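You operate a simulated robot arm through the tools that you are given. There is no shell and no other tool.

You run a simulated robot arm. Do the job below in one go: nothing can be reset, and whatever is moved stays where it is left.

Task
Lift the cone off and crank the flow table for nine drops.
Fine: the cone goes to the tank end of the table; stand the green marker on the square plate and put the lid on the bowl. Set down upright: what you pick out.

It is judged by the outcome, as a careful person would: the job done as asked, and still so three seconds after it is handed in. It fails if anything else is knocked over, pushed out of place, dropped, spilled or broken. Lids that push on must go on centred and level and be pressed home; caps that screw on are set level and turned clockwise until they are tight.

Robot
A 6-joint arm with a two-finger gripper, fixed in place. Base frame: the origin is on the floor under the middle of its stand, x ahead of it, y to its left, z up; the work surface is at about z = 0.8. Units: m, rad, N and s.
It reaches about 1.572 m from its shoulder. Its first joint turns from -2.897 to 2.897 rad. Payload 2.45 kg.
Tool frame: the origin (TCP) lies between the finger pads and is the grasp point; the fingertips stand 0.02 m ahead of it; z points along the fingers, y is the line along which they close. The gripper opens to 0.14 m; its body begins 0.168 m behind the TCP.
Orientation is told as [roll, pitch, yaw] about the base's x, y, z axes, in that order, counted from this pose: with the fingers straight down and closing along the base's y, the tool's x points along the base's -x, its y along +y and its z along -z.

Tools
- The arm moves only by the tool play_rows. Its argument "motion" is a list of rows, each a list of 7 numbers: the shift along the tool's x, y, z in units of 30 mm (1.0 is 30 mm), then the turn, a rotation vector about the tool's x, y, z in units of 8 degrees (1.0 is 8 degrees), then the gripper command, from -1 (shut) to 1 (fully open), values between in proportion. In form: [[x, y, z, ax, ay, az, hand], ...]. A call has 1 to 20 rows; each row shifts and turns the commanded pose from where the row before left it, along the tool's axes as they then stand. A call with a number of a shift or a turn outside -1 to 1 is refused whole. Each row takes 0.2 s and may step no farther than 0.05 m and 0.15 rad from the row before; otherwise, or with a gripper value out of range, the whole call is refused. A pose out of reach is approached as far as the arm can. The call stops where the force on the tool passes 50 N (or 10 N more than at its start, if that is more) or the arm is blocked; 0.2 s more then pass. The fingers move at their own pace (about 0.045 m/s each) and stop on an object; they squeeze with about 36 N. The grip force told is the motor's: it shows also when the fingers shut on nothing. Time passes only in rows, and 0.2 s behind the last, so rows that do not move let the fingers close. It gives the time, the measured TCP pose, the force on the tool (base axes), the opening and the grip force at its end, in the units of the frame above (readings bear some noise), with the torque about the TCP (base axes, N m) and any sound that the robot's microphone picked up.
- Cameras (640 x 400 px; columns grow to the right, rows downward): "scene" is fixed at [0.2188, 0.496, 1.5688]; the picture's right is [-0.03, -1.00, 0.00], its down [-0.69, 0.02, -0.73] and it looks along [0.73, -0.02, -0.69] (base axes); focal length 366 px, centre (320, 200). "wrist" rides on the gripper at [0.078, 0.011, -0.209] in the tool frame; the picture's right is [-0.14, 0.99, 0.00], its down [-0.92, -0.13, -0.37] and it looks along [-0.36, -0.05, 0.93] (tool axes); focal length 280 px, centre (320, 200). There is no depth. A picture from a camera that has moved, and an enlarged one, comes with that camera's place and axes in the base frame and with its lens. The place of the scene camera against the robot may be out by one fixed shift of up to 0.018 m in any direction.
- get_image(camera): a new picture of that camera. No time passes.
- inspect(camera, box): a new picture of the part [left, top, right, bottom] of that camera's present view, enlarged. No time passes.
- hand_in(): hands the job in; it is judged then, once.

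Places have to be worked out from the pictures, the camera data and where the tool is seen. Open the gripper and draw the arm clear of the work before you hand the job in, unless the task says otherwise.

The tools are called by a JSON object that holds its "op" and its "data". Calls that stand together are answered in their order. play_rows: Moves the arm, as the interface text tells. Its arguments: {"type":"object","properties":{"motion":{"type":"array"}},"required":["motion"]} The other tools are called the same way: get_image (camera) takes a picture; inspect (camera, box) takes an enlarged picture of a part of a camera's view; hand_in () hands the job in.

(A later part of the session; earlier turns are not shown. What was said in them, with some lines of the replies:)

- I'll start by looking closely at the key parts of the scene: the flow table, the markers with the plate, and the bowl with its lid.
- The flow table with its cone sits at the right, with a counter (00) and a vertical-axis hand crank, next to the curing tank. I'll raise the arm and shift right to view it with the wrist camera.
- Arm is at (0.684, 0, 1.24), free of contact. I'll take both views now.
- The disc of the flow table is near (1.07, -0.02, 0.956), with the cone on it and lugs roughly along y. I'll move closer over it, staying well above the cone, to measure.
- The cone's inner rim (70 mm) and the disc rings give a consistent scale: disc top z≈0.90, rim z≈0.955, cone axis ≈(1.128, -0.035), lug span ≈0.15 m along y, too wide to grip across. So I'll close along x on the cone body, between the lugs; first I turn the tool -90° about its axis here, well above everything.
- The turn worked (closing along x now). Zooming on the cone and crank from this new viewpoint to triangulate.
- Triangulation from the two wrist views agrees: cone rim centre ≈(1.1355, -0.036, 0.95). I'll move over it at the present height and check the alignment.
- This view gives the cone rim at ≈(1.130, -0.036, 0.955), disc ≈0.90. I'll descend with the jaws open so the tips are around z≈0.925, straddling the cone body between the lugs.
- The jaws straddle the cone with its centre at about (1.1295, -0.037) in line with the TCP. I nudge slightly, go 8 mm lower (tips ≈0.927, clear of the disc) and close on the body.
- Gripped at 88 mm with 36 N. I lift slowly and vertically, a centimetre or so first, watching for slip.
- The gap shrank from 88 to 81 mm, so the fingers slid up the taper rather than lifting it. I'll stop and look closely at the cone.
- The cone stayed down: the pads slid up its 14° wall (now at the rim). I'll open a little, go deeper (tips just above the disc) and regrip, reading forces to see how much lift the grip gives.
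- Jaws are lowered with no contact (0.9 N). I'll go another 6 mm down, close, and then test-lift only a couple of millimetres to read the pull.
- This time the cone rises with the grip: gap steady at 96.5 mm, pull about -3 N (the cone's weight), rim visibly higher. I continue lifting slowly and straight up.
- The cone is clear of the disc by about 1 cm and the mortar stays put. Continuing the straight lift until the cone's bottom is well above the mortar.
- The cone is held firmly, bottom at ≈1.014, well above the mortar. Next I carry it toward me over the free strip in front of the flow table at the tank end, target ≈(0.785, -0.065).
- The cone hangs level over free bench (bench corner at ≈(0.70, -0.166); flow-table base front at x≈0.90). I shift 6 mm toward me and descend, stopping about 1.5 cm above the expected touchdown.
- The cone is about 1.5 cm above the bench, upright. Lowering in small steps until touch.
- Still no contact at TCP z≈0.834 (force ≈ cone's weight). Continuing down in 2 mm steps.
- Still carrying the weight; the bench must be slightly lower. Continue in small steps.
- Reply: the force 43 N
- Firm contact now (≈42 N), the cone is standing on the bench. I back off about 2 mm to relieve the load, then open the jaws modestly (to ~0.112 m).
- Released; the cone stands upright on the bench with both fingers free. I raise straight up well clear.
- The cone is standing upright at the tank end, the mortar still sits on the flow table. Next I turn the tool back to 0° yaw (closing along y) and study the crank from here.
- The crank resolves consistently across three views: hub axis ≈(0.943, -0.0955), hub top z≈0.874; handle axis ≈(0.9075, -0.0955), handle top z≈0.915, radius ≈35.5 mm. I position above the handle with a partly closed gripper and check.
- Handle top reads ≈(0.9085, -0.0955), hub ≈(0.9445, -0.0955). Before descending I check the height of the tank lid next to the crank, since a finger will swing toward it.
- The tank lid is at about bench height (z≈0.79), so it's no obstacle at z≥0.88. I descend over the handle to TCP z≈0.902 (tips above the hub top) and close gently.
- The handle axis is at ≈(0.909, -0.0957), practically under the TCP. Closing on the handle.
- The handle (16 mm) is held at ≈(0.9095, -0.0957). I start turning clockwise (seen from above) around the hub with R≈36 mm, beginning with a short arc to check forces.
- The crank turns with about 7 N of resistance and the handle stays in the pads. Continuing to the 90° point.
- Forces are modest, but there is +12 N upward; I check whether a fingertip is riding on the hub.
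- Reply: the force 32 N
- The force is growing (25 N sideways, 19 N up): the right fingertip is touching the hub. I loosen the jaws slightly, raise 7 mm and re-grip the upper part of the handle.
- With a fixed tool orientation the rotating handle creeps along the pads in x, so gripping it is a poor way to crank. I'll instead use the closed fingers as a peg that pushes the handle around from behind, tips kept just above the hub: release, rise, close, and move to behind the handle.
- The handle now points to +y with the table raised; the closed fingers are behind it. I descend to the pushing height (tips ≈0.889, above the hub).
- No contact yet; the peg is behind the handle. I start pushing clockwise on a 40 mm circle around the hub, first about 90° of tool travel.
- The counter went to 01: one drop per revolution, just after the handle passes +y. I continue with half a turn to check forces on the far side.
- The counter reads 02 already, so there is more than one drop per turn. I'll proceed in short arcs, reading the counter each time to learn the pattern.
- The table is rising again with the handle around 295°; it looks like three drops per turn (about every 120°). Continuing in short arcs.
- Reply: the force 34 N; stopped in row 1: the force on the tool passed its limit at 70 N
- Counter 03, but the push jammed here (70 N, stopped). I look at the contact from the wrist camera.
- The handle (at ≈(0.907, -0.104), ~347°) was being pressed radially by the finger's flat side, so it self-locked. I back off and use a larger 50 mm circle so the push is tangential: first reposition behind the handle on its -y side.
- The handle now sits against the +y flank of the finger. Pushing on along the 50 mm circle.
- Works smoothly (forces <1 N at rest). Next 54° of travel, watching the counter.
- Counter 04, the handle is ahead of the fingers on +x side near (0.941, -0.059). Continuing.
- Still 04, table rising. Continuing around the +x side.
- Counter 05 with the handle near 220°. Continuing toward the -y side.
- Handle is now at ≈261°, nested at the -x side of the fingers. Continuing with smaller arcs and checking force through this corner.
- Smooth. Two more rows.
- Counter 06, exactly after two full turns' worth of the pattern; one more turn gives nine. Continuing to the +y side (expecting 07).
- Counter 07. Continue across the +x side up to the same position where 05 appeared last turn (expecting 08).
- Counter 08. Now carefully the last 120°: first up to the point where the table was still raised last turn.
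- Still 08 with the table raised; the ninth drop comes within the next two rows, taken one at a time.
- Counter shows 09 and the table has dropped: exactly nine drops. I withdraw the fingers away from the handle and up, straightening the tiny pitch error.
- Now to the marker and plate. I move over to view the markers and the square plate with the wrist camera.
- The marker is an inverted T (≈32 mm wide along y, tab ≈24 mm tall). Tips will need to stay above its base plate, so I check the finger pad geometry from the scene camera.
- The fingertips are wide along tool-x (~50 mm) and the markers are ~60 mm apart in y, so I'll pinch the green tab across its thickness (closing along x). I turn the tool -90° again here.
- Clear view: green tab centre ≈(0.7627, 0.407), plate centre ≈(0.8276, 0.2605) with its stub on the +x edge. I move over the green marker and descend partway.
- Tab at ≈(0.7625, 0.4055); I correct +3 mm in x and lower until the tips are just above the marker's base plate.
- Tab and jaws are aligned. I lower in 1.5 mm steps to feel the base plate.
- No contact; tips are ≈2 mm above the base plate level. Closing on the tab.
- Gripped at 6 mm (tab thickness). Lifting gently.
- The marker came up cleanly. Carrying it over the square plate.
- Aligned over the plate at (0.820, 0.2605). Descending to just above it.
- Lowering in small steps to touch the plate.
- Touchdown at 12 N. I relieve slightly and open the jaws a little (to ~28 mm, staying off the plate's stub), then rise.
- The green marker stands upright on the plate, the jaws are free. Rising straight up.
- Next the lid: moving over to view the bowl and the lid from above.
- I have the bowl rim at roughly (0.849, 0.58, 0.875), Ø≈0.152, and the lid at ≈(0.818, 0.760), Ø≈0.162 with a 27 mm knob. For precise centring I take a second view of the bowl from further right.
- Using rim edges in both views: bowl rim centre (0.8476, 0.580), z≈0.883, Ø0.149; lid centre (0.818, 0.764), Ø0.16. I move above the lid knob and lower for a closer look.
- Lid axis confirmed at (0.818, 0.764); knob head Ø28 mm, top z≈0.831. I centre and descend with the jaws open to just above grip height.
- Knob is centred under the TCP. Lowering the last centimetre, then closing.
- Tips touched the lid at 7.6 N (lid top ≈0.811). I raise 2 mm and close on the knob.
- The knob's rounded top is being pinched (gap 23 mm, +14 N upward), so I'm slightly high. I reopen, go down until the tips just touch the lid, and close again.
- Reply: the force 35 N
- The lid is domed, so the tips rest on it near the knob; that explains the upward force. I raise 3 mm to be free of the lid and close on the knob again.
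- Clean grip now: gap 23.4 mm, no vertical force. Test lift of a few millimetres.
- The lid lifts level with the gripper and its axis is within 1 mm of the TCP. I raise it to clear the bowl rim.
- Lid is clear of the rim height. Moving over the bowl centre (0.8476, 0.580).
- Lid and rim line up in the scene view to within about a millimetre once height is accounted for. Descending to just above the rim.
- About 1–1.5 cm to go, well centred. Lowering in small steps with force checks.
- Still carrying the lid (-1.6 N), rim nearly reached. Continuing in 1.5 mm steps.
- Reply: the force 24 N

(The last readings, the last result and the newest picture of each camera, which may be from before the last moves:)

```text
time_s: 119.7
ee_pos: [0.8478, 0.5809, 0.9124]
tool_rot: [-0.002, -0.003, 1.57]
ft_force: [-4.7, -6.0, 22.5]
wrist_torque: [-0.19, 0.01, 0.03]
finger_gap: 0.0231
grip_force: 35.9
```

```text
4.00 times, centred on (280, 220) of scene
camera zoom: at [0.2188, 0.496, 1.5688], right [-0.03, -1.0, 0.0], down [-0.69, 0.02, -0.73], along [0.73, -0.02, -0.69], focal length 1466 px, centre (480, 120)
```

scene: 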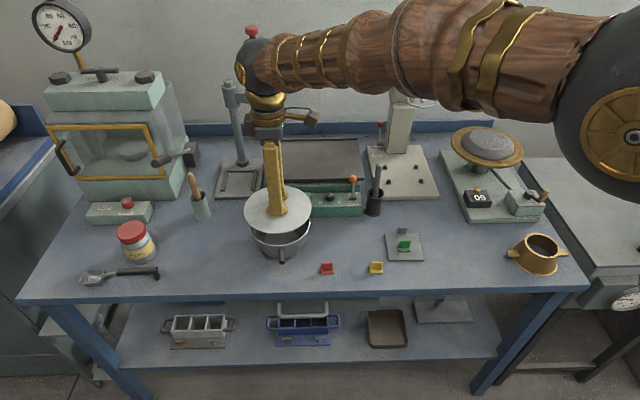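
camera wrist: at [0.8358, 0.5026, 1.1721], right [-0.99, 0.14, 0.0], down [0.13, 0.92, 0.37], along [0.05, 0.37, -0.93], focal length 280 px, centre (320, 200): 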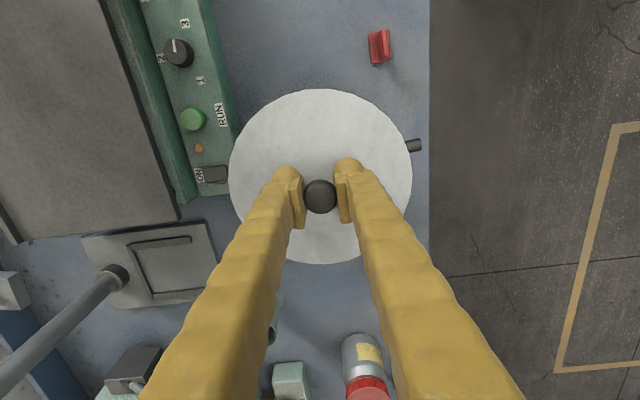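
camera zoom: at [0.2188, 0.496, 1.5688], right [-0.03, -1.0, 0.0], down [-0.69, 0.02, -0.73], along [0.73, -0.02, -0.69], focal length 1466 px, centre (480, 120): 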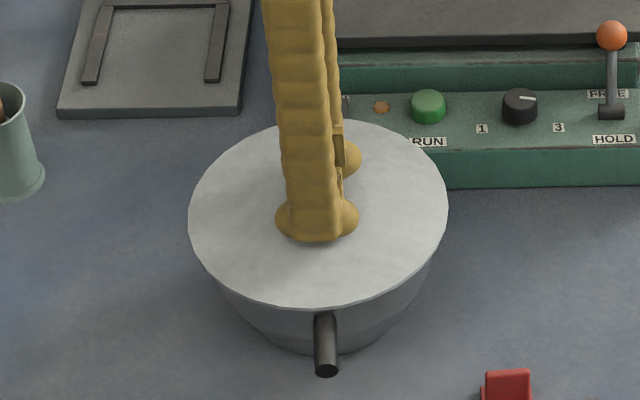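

The lid is down on the rim (22 N), centred in the picture (overhang equal left and right). I relieve the load a bit and open the jaws.

{"op": "play_rows", "data": {"motion": [[0, 0, -0.04, 0, 0, 0, -1], [0, 0, 0, 0, 0, 0, -0.7], [0, 0, 0, 0, 0, 0, -0.5], [0, 0, 0, 0, 0, 0, -0.4], [0, 0, 0, 0, 0, 0, -0.4]]}}

{"op": "inspect", "data": {"camera": "scene", "box": [230, 170, 330, 270]}}

{"op": "inspect", "data": {"camera": "wrist", "box": [200, 80, 440, 270]}}

```text
time_s: 120.9
ee_pos: [0.8475, 0.5802, 0.9139]
tool_rot: [-0.001, 0.001, 1.571]
ft_force: [1.2, -0.2, 15.9]
wrist_torque: [0.05, 0.0, 0.02]
finger_gap: 0.0386
grip_force: 0.0
```

```text
4.00 times, centred on (280, 220) of scene
camera zoom: at [0.2188, 0.496, 1.5688], right [-0.03, -1.0, 0.0], down [-0.69, 0.02, -0.73], along [0.73, -0.02, -0.69], focal length 1466 px, centre (480, 120)
```

zoom: 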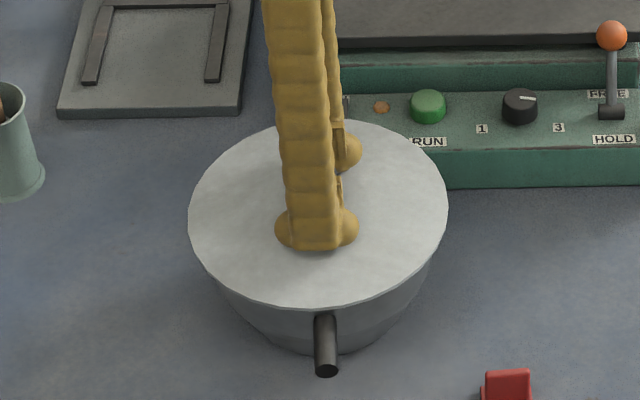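

```text
2.11 times, centred on (320, 175) of wrist
camera zoom: at [0.8366, 0.5019, 1.1212], right [-0.99, 0.14, 0.0], down [0.13, 0.92, 0.37], along [0.05, 0.37, -0.93], focal length 590 px, centre (320, 253)
```

zoom: 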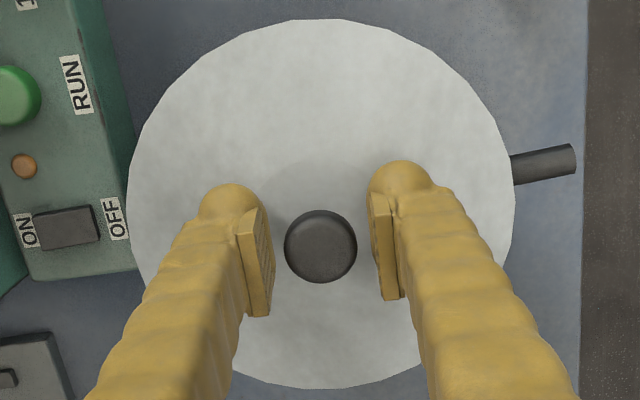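

Released; the tips lightly press on the domed lid, which is seated. I rise straight up and check.

{"op": "play_rows", "data": {"motion": [[0, 0, -0.1, 0, 0, 0, -0.4], [0, 0, -0.3, 0, 0, 0, -0.4], [0, 0, -0.6, 0, 0, 0, -0.3], [0, 0, -0.9, 0, 0, 0, -0.2], [0, 0, -1, 0, 0, 0, -0.2], [0, 0, -1, 0, 0, 0, -0.2], [0, 0, 0, 0, 0, 0, -0.2]]}}

{"op": "inspect", "data": {"camera": "scene", "box": [230, 170, 330, 270]}}

{"op": "inspect", "data": {"camera": "wrist", "box": [220, 80, 420, 220]}}

```text
time_s: 122.5
ee_pos: [0.8478, 0.5801, 1.0294]
tool_rot: [0.0, 0.001, 1.569]
ft_force: [-0.5, 0.7, -0.7]
wrist_torque: [0.02, -0.01, -0.01]
finger_gap: 0.0563
grip_force: 0.1
```

```text
4.00 times, centred on (280, 220) of scene
camera zoom: at [0.2188, 0.496, 1.5688], right [-0.03, -1.0, 0.0], down [-0.69, 0.02, -0.73], along [0.73, -0.02, -0.69], focal length 1466 px, centre (480, 120)
```

zoom: 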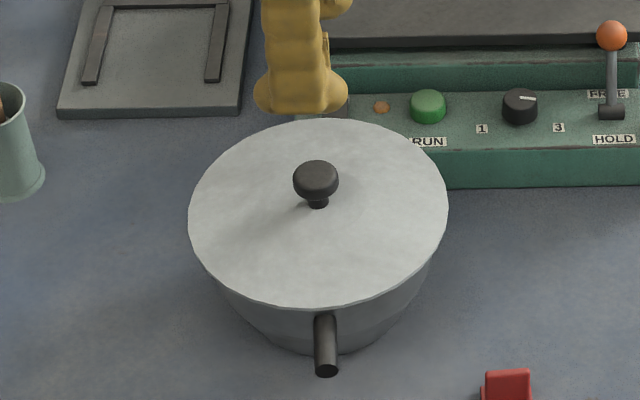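

```text
2.86 times, centred on (320, 150) of wrist
camera zoom: at [0.8367, 0.5011, 1.2377], right [-0.99, 0.14, 0.0], down [0.13, 0.92, 0.37], along [0.05, 0.37, -0.93], focal length 801 px, centre (320, 343)
```

zoom: 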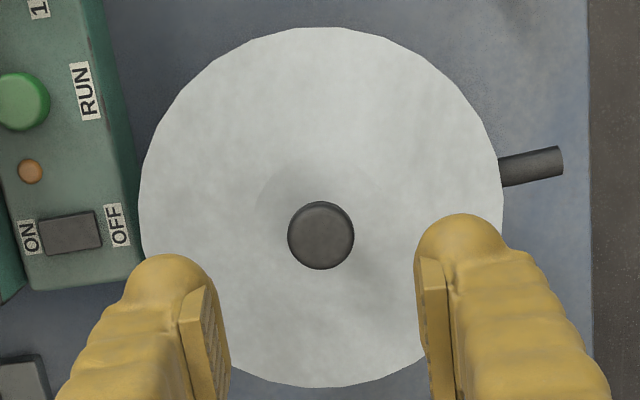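

The lid is centred ((0.847, 0.581) vs. bowl (0.8476, 0.580)). Zooming in on its edge to check it's level and fully seated.

{"op": "inspect", "data": {"camera": "scene", "box": [240, 220, 320, 260]}}

{"op": "get_image", "data": {"camera": "wrist"}}

```text
8.00 times, centred on (280, 240) of scene
camera zoom: at [0.2188, 0.496, 1.5688], right [-0.03, -1.0, 0.0], down [-0.69, 0.02, -0.73], along [0.73, -0.02, -0.69], focal length 2932 px, centre (640, -120)
```

zoom: 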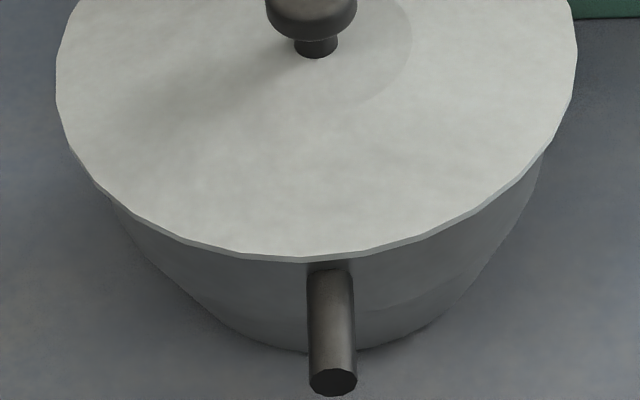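

```text
taken
camera wrist: at [0.8367, 0.5011, 1.2377], right [-0.99, 0.14, 0.0], down [0.13, 0.92, 0.37], along [0.05, 0.37, -0.93], focal length 280 px, centre (320, 200)
```

wrist: 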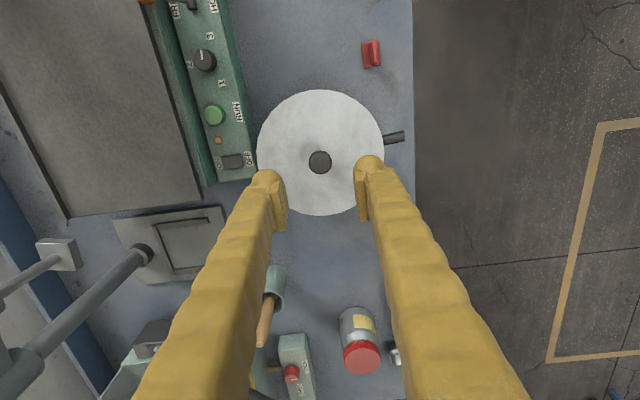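

It sits flush with an even overhang. As a last check I close the fingers and press gently on the knob's centre to make sure it is home.

{"op": "play_rows", "data": {"motion": [[0, 0, 0, 0, 0, 0, -1], [0, 0, 0, 0, 0, 0, -1], [0, 0, 0, 0, 0, 0, -1], [0, 0, 0, 0, 0, 0, -1], [0, 0, 0.7, 0, 0, 0, -1], [0, 0, 0.8, 0, 0, 0, -1], [0, 0, 0.6, 0, 0, 0, -1], [0, 0, 0, 0, 0, 0, -1]]}}

{"op": "inspect", "data": {"camera": "scene", "box": [230, 170, 330, 270]}}

```text
time_s: 124.3
ee_pos: [0.8487, 0.5814, 0.9648]
tool_rot: [-0.001, -0.002, 1.572]
ft_force: [-0.2, 0.0, -0.2]
wrist_torque: [0.04, 0.01, 0.0]
finger_gap: 0.0
grip_force: 29.2
```

```text
4.00 times, centred on (280, 220) of scene
camera zoom: at [0.2188, 0.496, 1.5688], right [-0.03, -1.0, 0.0], down [-0.69, 0.02, -0.73], along [0.73, -0.02, -0.69], focal length 1466 px, centre (480, 120)
```

zoom: 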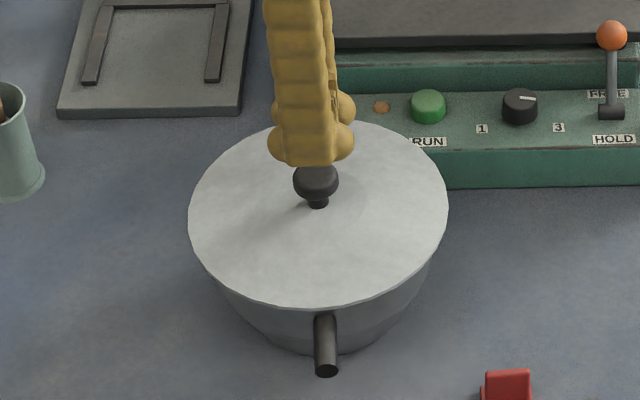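

{"op": "play_rows", "data": {"motion": [[0, 0, 0.3, 0, 0, 0, -1], [0, 0, 0.3, 0, 0, 0, -1], [0, 0, 0.15, 0, 0, 0, -1], [0, 0, 0, 0, 0, 0, -1]]}}

{"op": "play_rows", "data": {"motion": [[0, 0, 0.08, 0, 0, 0, -1], [0, 0, 0, 0, 0, 0, -1]]}}

```text
time_s: 125.3
ee_pos: [0.849, 0.5808, 0.9423]
tool_rot: [-0.002, -0.001, 1.57]
ft_force: [-0.3, 0.2, -0.3]
wrist_torque: [0.01, 0.01, -0.02]
finger_gap: 0.0
grip_force: 29.7
```

```text
time_s: 125.9
ee_pos: [0.8477, 0.5798, 0.9402]
tool_rot: [-0.002, -0.001, 1.57]
ft_force: [-0.3, 0.4, 0.1]
wrist_torque: [-0.03, -0.01, -0.02]
finger_gap: 0.0
grip_force: 29.6
```

Not touching yet; continuing in small steps until light contact.

{"op": "play_rows", "data": {"motion": [[0, 0, 0.08, 0, 0, 0, -1], [0, 0, 0, 0, 0, 0, -1]]}}

{"op": "play_rows", "data": {"motion": [[0, 0, 0.07, 0, 0, 0, -1], [0, 0, 0, 0, 0, 0, -1]]}}

{"op": "play_rows", "data": {"motion": [[0, 0, 0.05, 0, 0, 0, -1], [0, 0, 0, 0, 0, 0, -1]]}}

```text
time_s: 126.5
ee_pos: [0.8471, 0.5811, 0.9383]
tool_rot: [0.0, 0.001, 1.571]
ft_force: [-0.2, 0.2, -0.4]
wrist_torque: [0.01, 0.01, -0.01]
finger_gap: 0.0
grip_force: 29.3
```

```text
time_s: 127.1
ee_pos: [0.8471, 0.5797, 0.9367]
tool_rot: [-0.002, -0.002, 1.571]
ft_force: [-1.7, -2.4, 7.6]
wrist_torque: [-0.06, 0.0, -0.01]
finger_gap: 0.0059
grip_force: 29.0
```

```text
time_s: 127.7
ee_pos: [0.8469, 0.5793, 0.9378]
tool_rot: [-0.002, -0.002, 1.571]
ft_force: [4.4, 1.3, 29.2]
wrist_torque: [0.02, -0.06, -0.02]
finger_gap: 0.006
grip_force: 29.4
```

Pressed at about 29 N on the knob with no further travel: the lid is home. I rise clear and open the gripper.

{"op": "play_rows", "data": {"motion": [[0, 0, -0.15, 0, 0, 0, -1], [0, 0, -0.4, 0, 0, 0, -0.8], [0, 0, -0.8, 0, 0, 0, -0.4], [0, 0, -1, 0, 0, 0, 0], [0, 0, -1, 0, 0, 0, 0.4], [0, 0, -1, 0, 0, 0, 0.8], [0, 0, -1, 0, 0, 0, 1], [0, 0, -1, 0, 0, 0, 1], [0, 0, -1, 0, 0, 0, 1], [0, 0, 0, 0, 0, 0, 1]]}}

{"op": "get_image", "data": {"camera": "wrist"}}

{"op": "get_image", "data": {"camera": "scene"}}

```text
time_s: 129.9
ee_pos: [0.8486, 0.5793, 1.1569]
tool_rot: [-0.003, 0.0, 1.57]
ft_force: [0.6, -0.3, 0.3]
wrist_torque: [0.01, 0.01, -0.02]
finger_gap: 0.1399
grip_force: 0.1
```

```text
taken
camera wrist: at [0.8372, 0.5005, 1.3656], right [-0.99, 0.14, 0.0], down [0.13, 0.92, 0.37], along [0.05, 0.37, -0.93], focal length 280 px, centre (320, 200)
```

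wrist: 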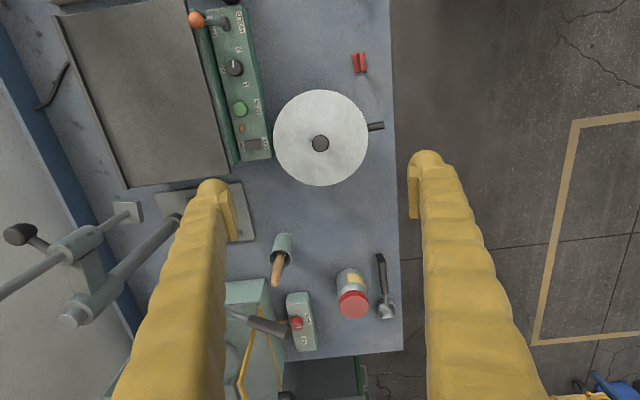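

```text
taken
```

scene: 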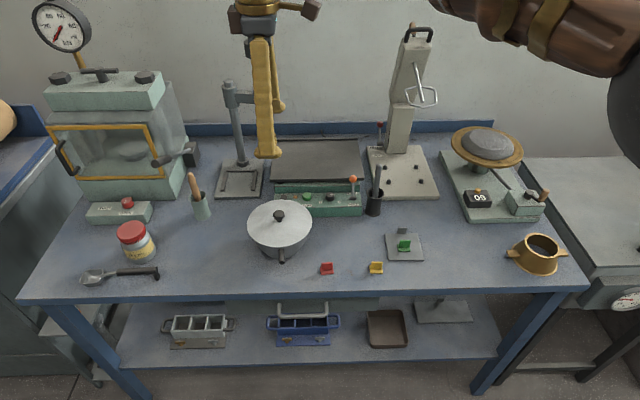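

All parts look right; I draw the arm back and up away from the bench, then take a last detailed look.

{"op": "play_rows", "data": {"motion": [[0.3, 0.9, -0.2, 0, 0, 0, 1], [0.5, 0.9, -0.2, 0, 0, 0, 1], [0.5, 0.9, -0.2, 0, 0, 0, 1], [0.5, 0.9, -0.2, 0, 0, 0, 1], [0.5, 0.9, -0.2, 0, 0, 0, 1], [0.5, 0.9, -0.2, 0, 0, 0, 1], [0.5, 0.9, 0, 0, 0, 0, 1], [0, 0, 0, 0, 0, 0, 1]]}}

{"op": "get_image", "data": {"camera": "scene"}}

{"op": "inspect", "data": {"camera": "scene", "box": [450, 120, 580, 280]}}

{"op": "inspect", "data": {"camera": "scene", "box": [220, 180, 440, 290]}}

```text
time_s: 131.7
ee_pos: [0.6597, 0.4834, 1.1933]
tool_rot: [0.0, 0.002, 1.571]
ft_force: [-0.3, -0.7, -0.2]
wrist_torque: [-0.03, -0.01, -0.01]
finger_gap: 0.1397
grip_force: 0.1
```

```text
taken
```

scene: 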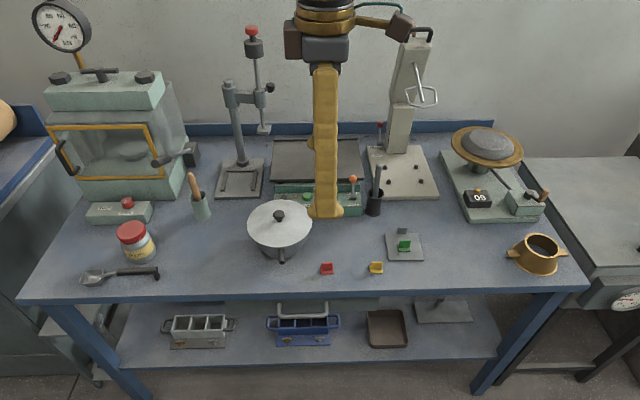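

```text
2.50 times, centred on (515, 200) of scene
camera zoom: at [0.2188, 0.496, 1.5688], right [-0.03, -1.0, 0.0], down [-0.69, 0.02, -0.73], along [0.73, -0.02, -0.69], focal length 916 px, centre (-168, 200)
```

zoom: 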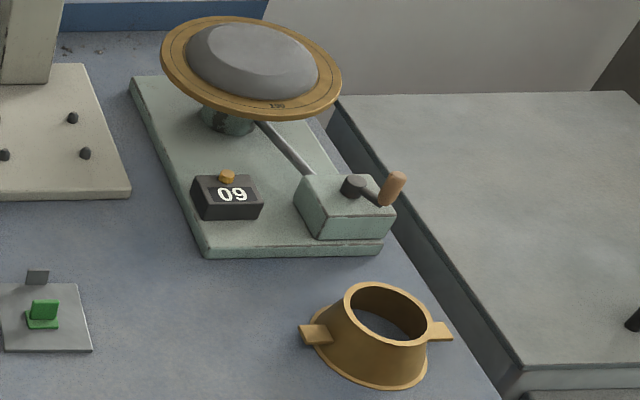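

```text
2.91 times, centred on (330, 235) of scene
camera zoom: at [0.2188, 0.496, 1.5688], right [-0.03, -1.0, 0.0], down [-0.69, 0.02, -0.73], along [0.73, -0.02, -0.69], focal length 1066 px, centre (291, 98)
```

zoom: 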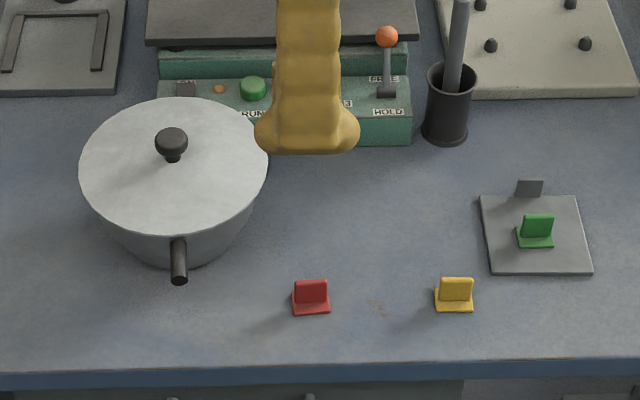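

The final view shows:
- **Flow table:** the counter reads 09.
- **Cone:** standing upright at the tank end of the bench.
- **Green marker:** standing on the square plate.
- **Lid:** centred and level on the bowl.

Everything else is where it was, and the gripper is open and clear, so I hand in.

{"op": "hand_in", "data": {}}

```text
The job is handed in.
```

The job is done and handed in; no result came back with the hand-in.

- **Cone:** I lifted it straight off the flow table and stood it upright on the bench at the tank end. My first grip slid up the tapered wall and nudged the cone about 1 mm sideways; the second, lower grip held. The mortar stayed on the table.
- **Nine drops:** The counter went from 00 to 09. The crank gives three drops per turn, so this took three turns. Part-way through, the fingers jammed against the handle and the motion stopped at 70 N. I repositioned and carried on, and no drops were missed or added.
- **Green marker:** It stands upright near the middle of the square plate. The red and yellow markers were not touched.
- **Lid:** It is centred and level on the bowl. I pressed it at about 29 N and it did not go down any further.

In the last pictures nothing else was knocked over or out of place. The gripper is open and clear of the bench.
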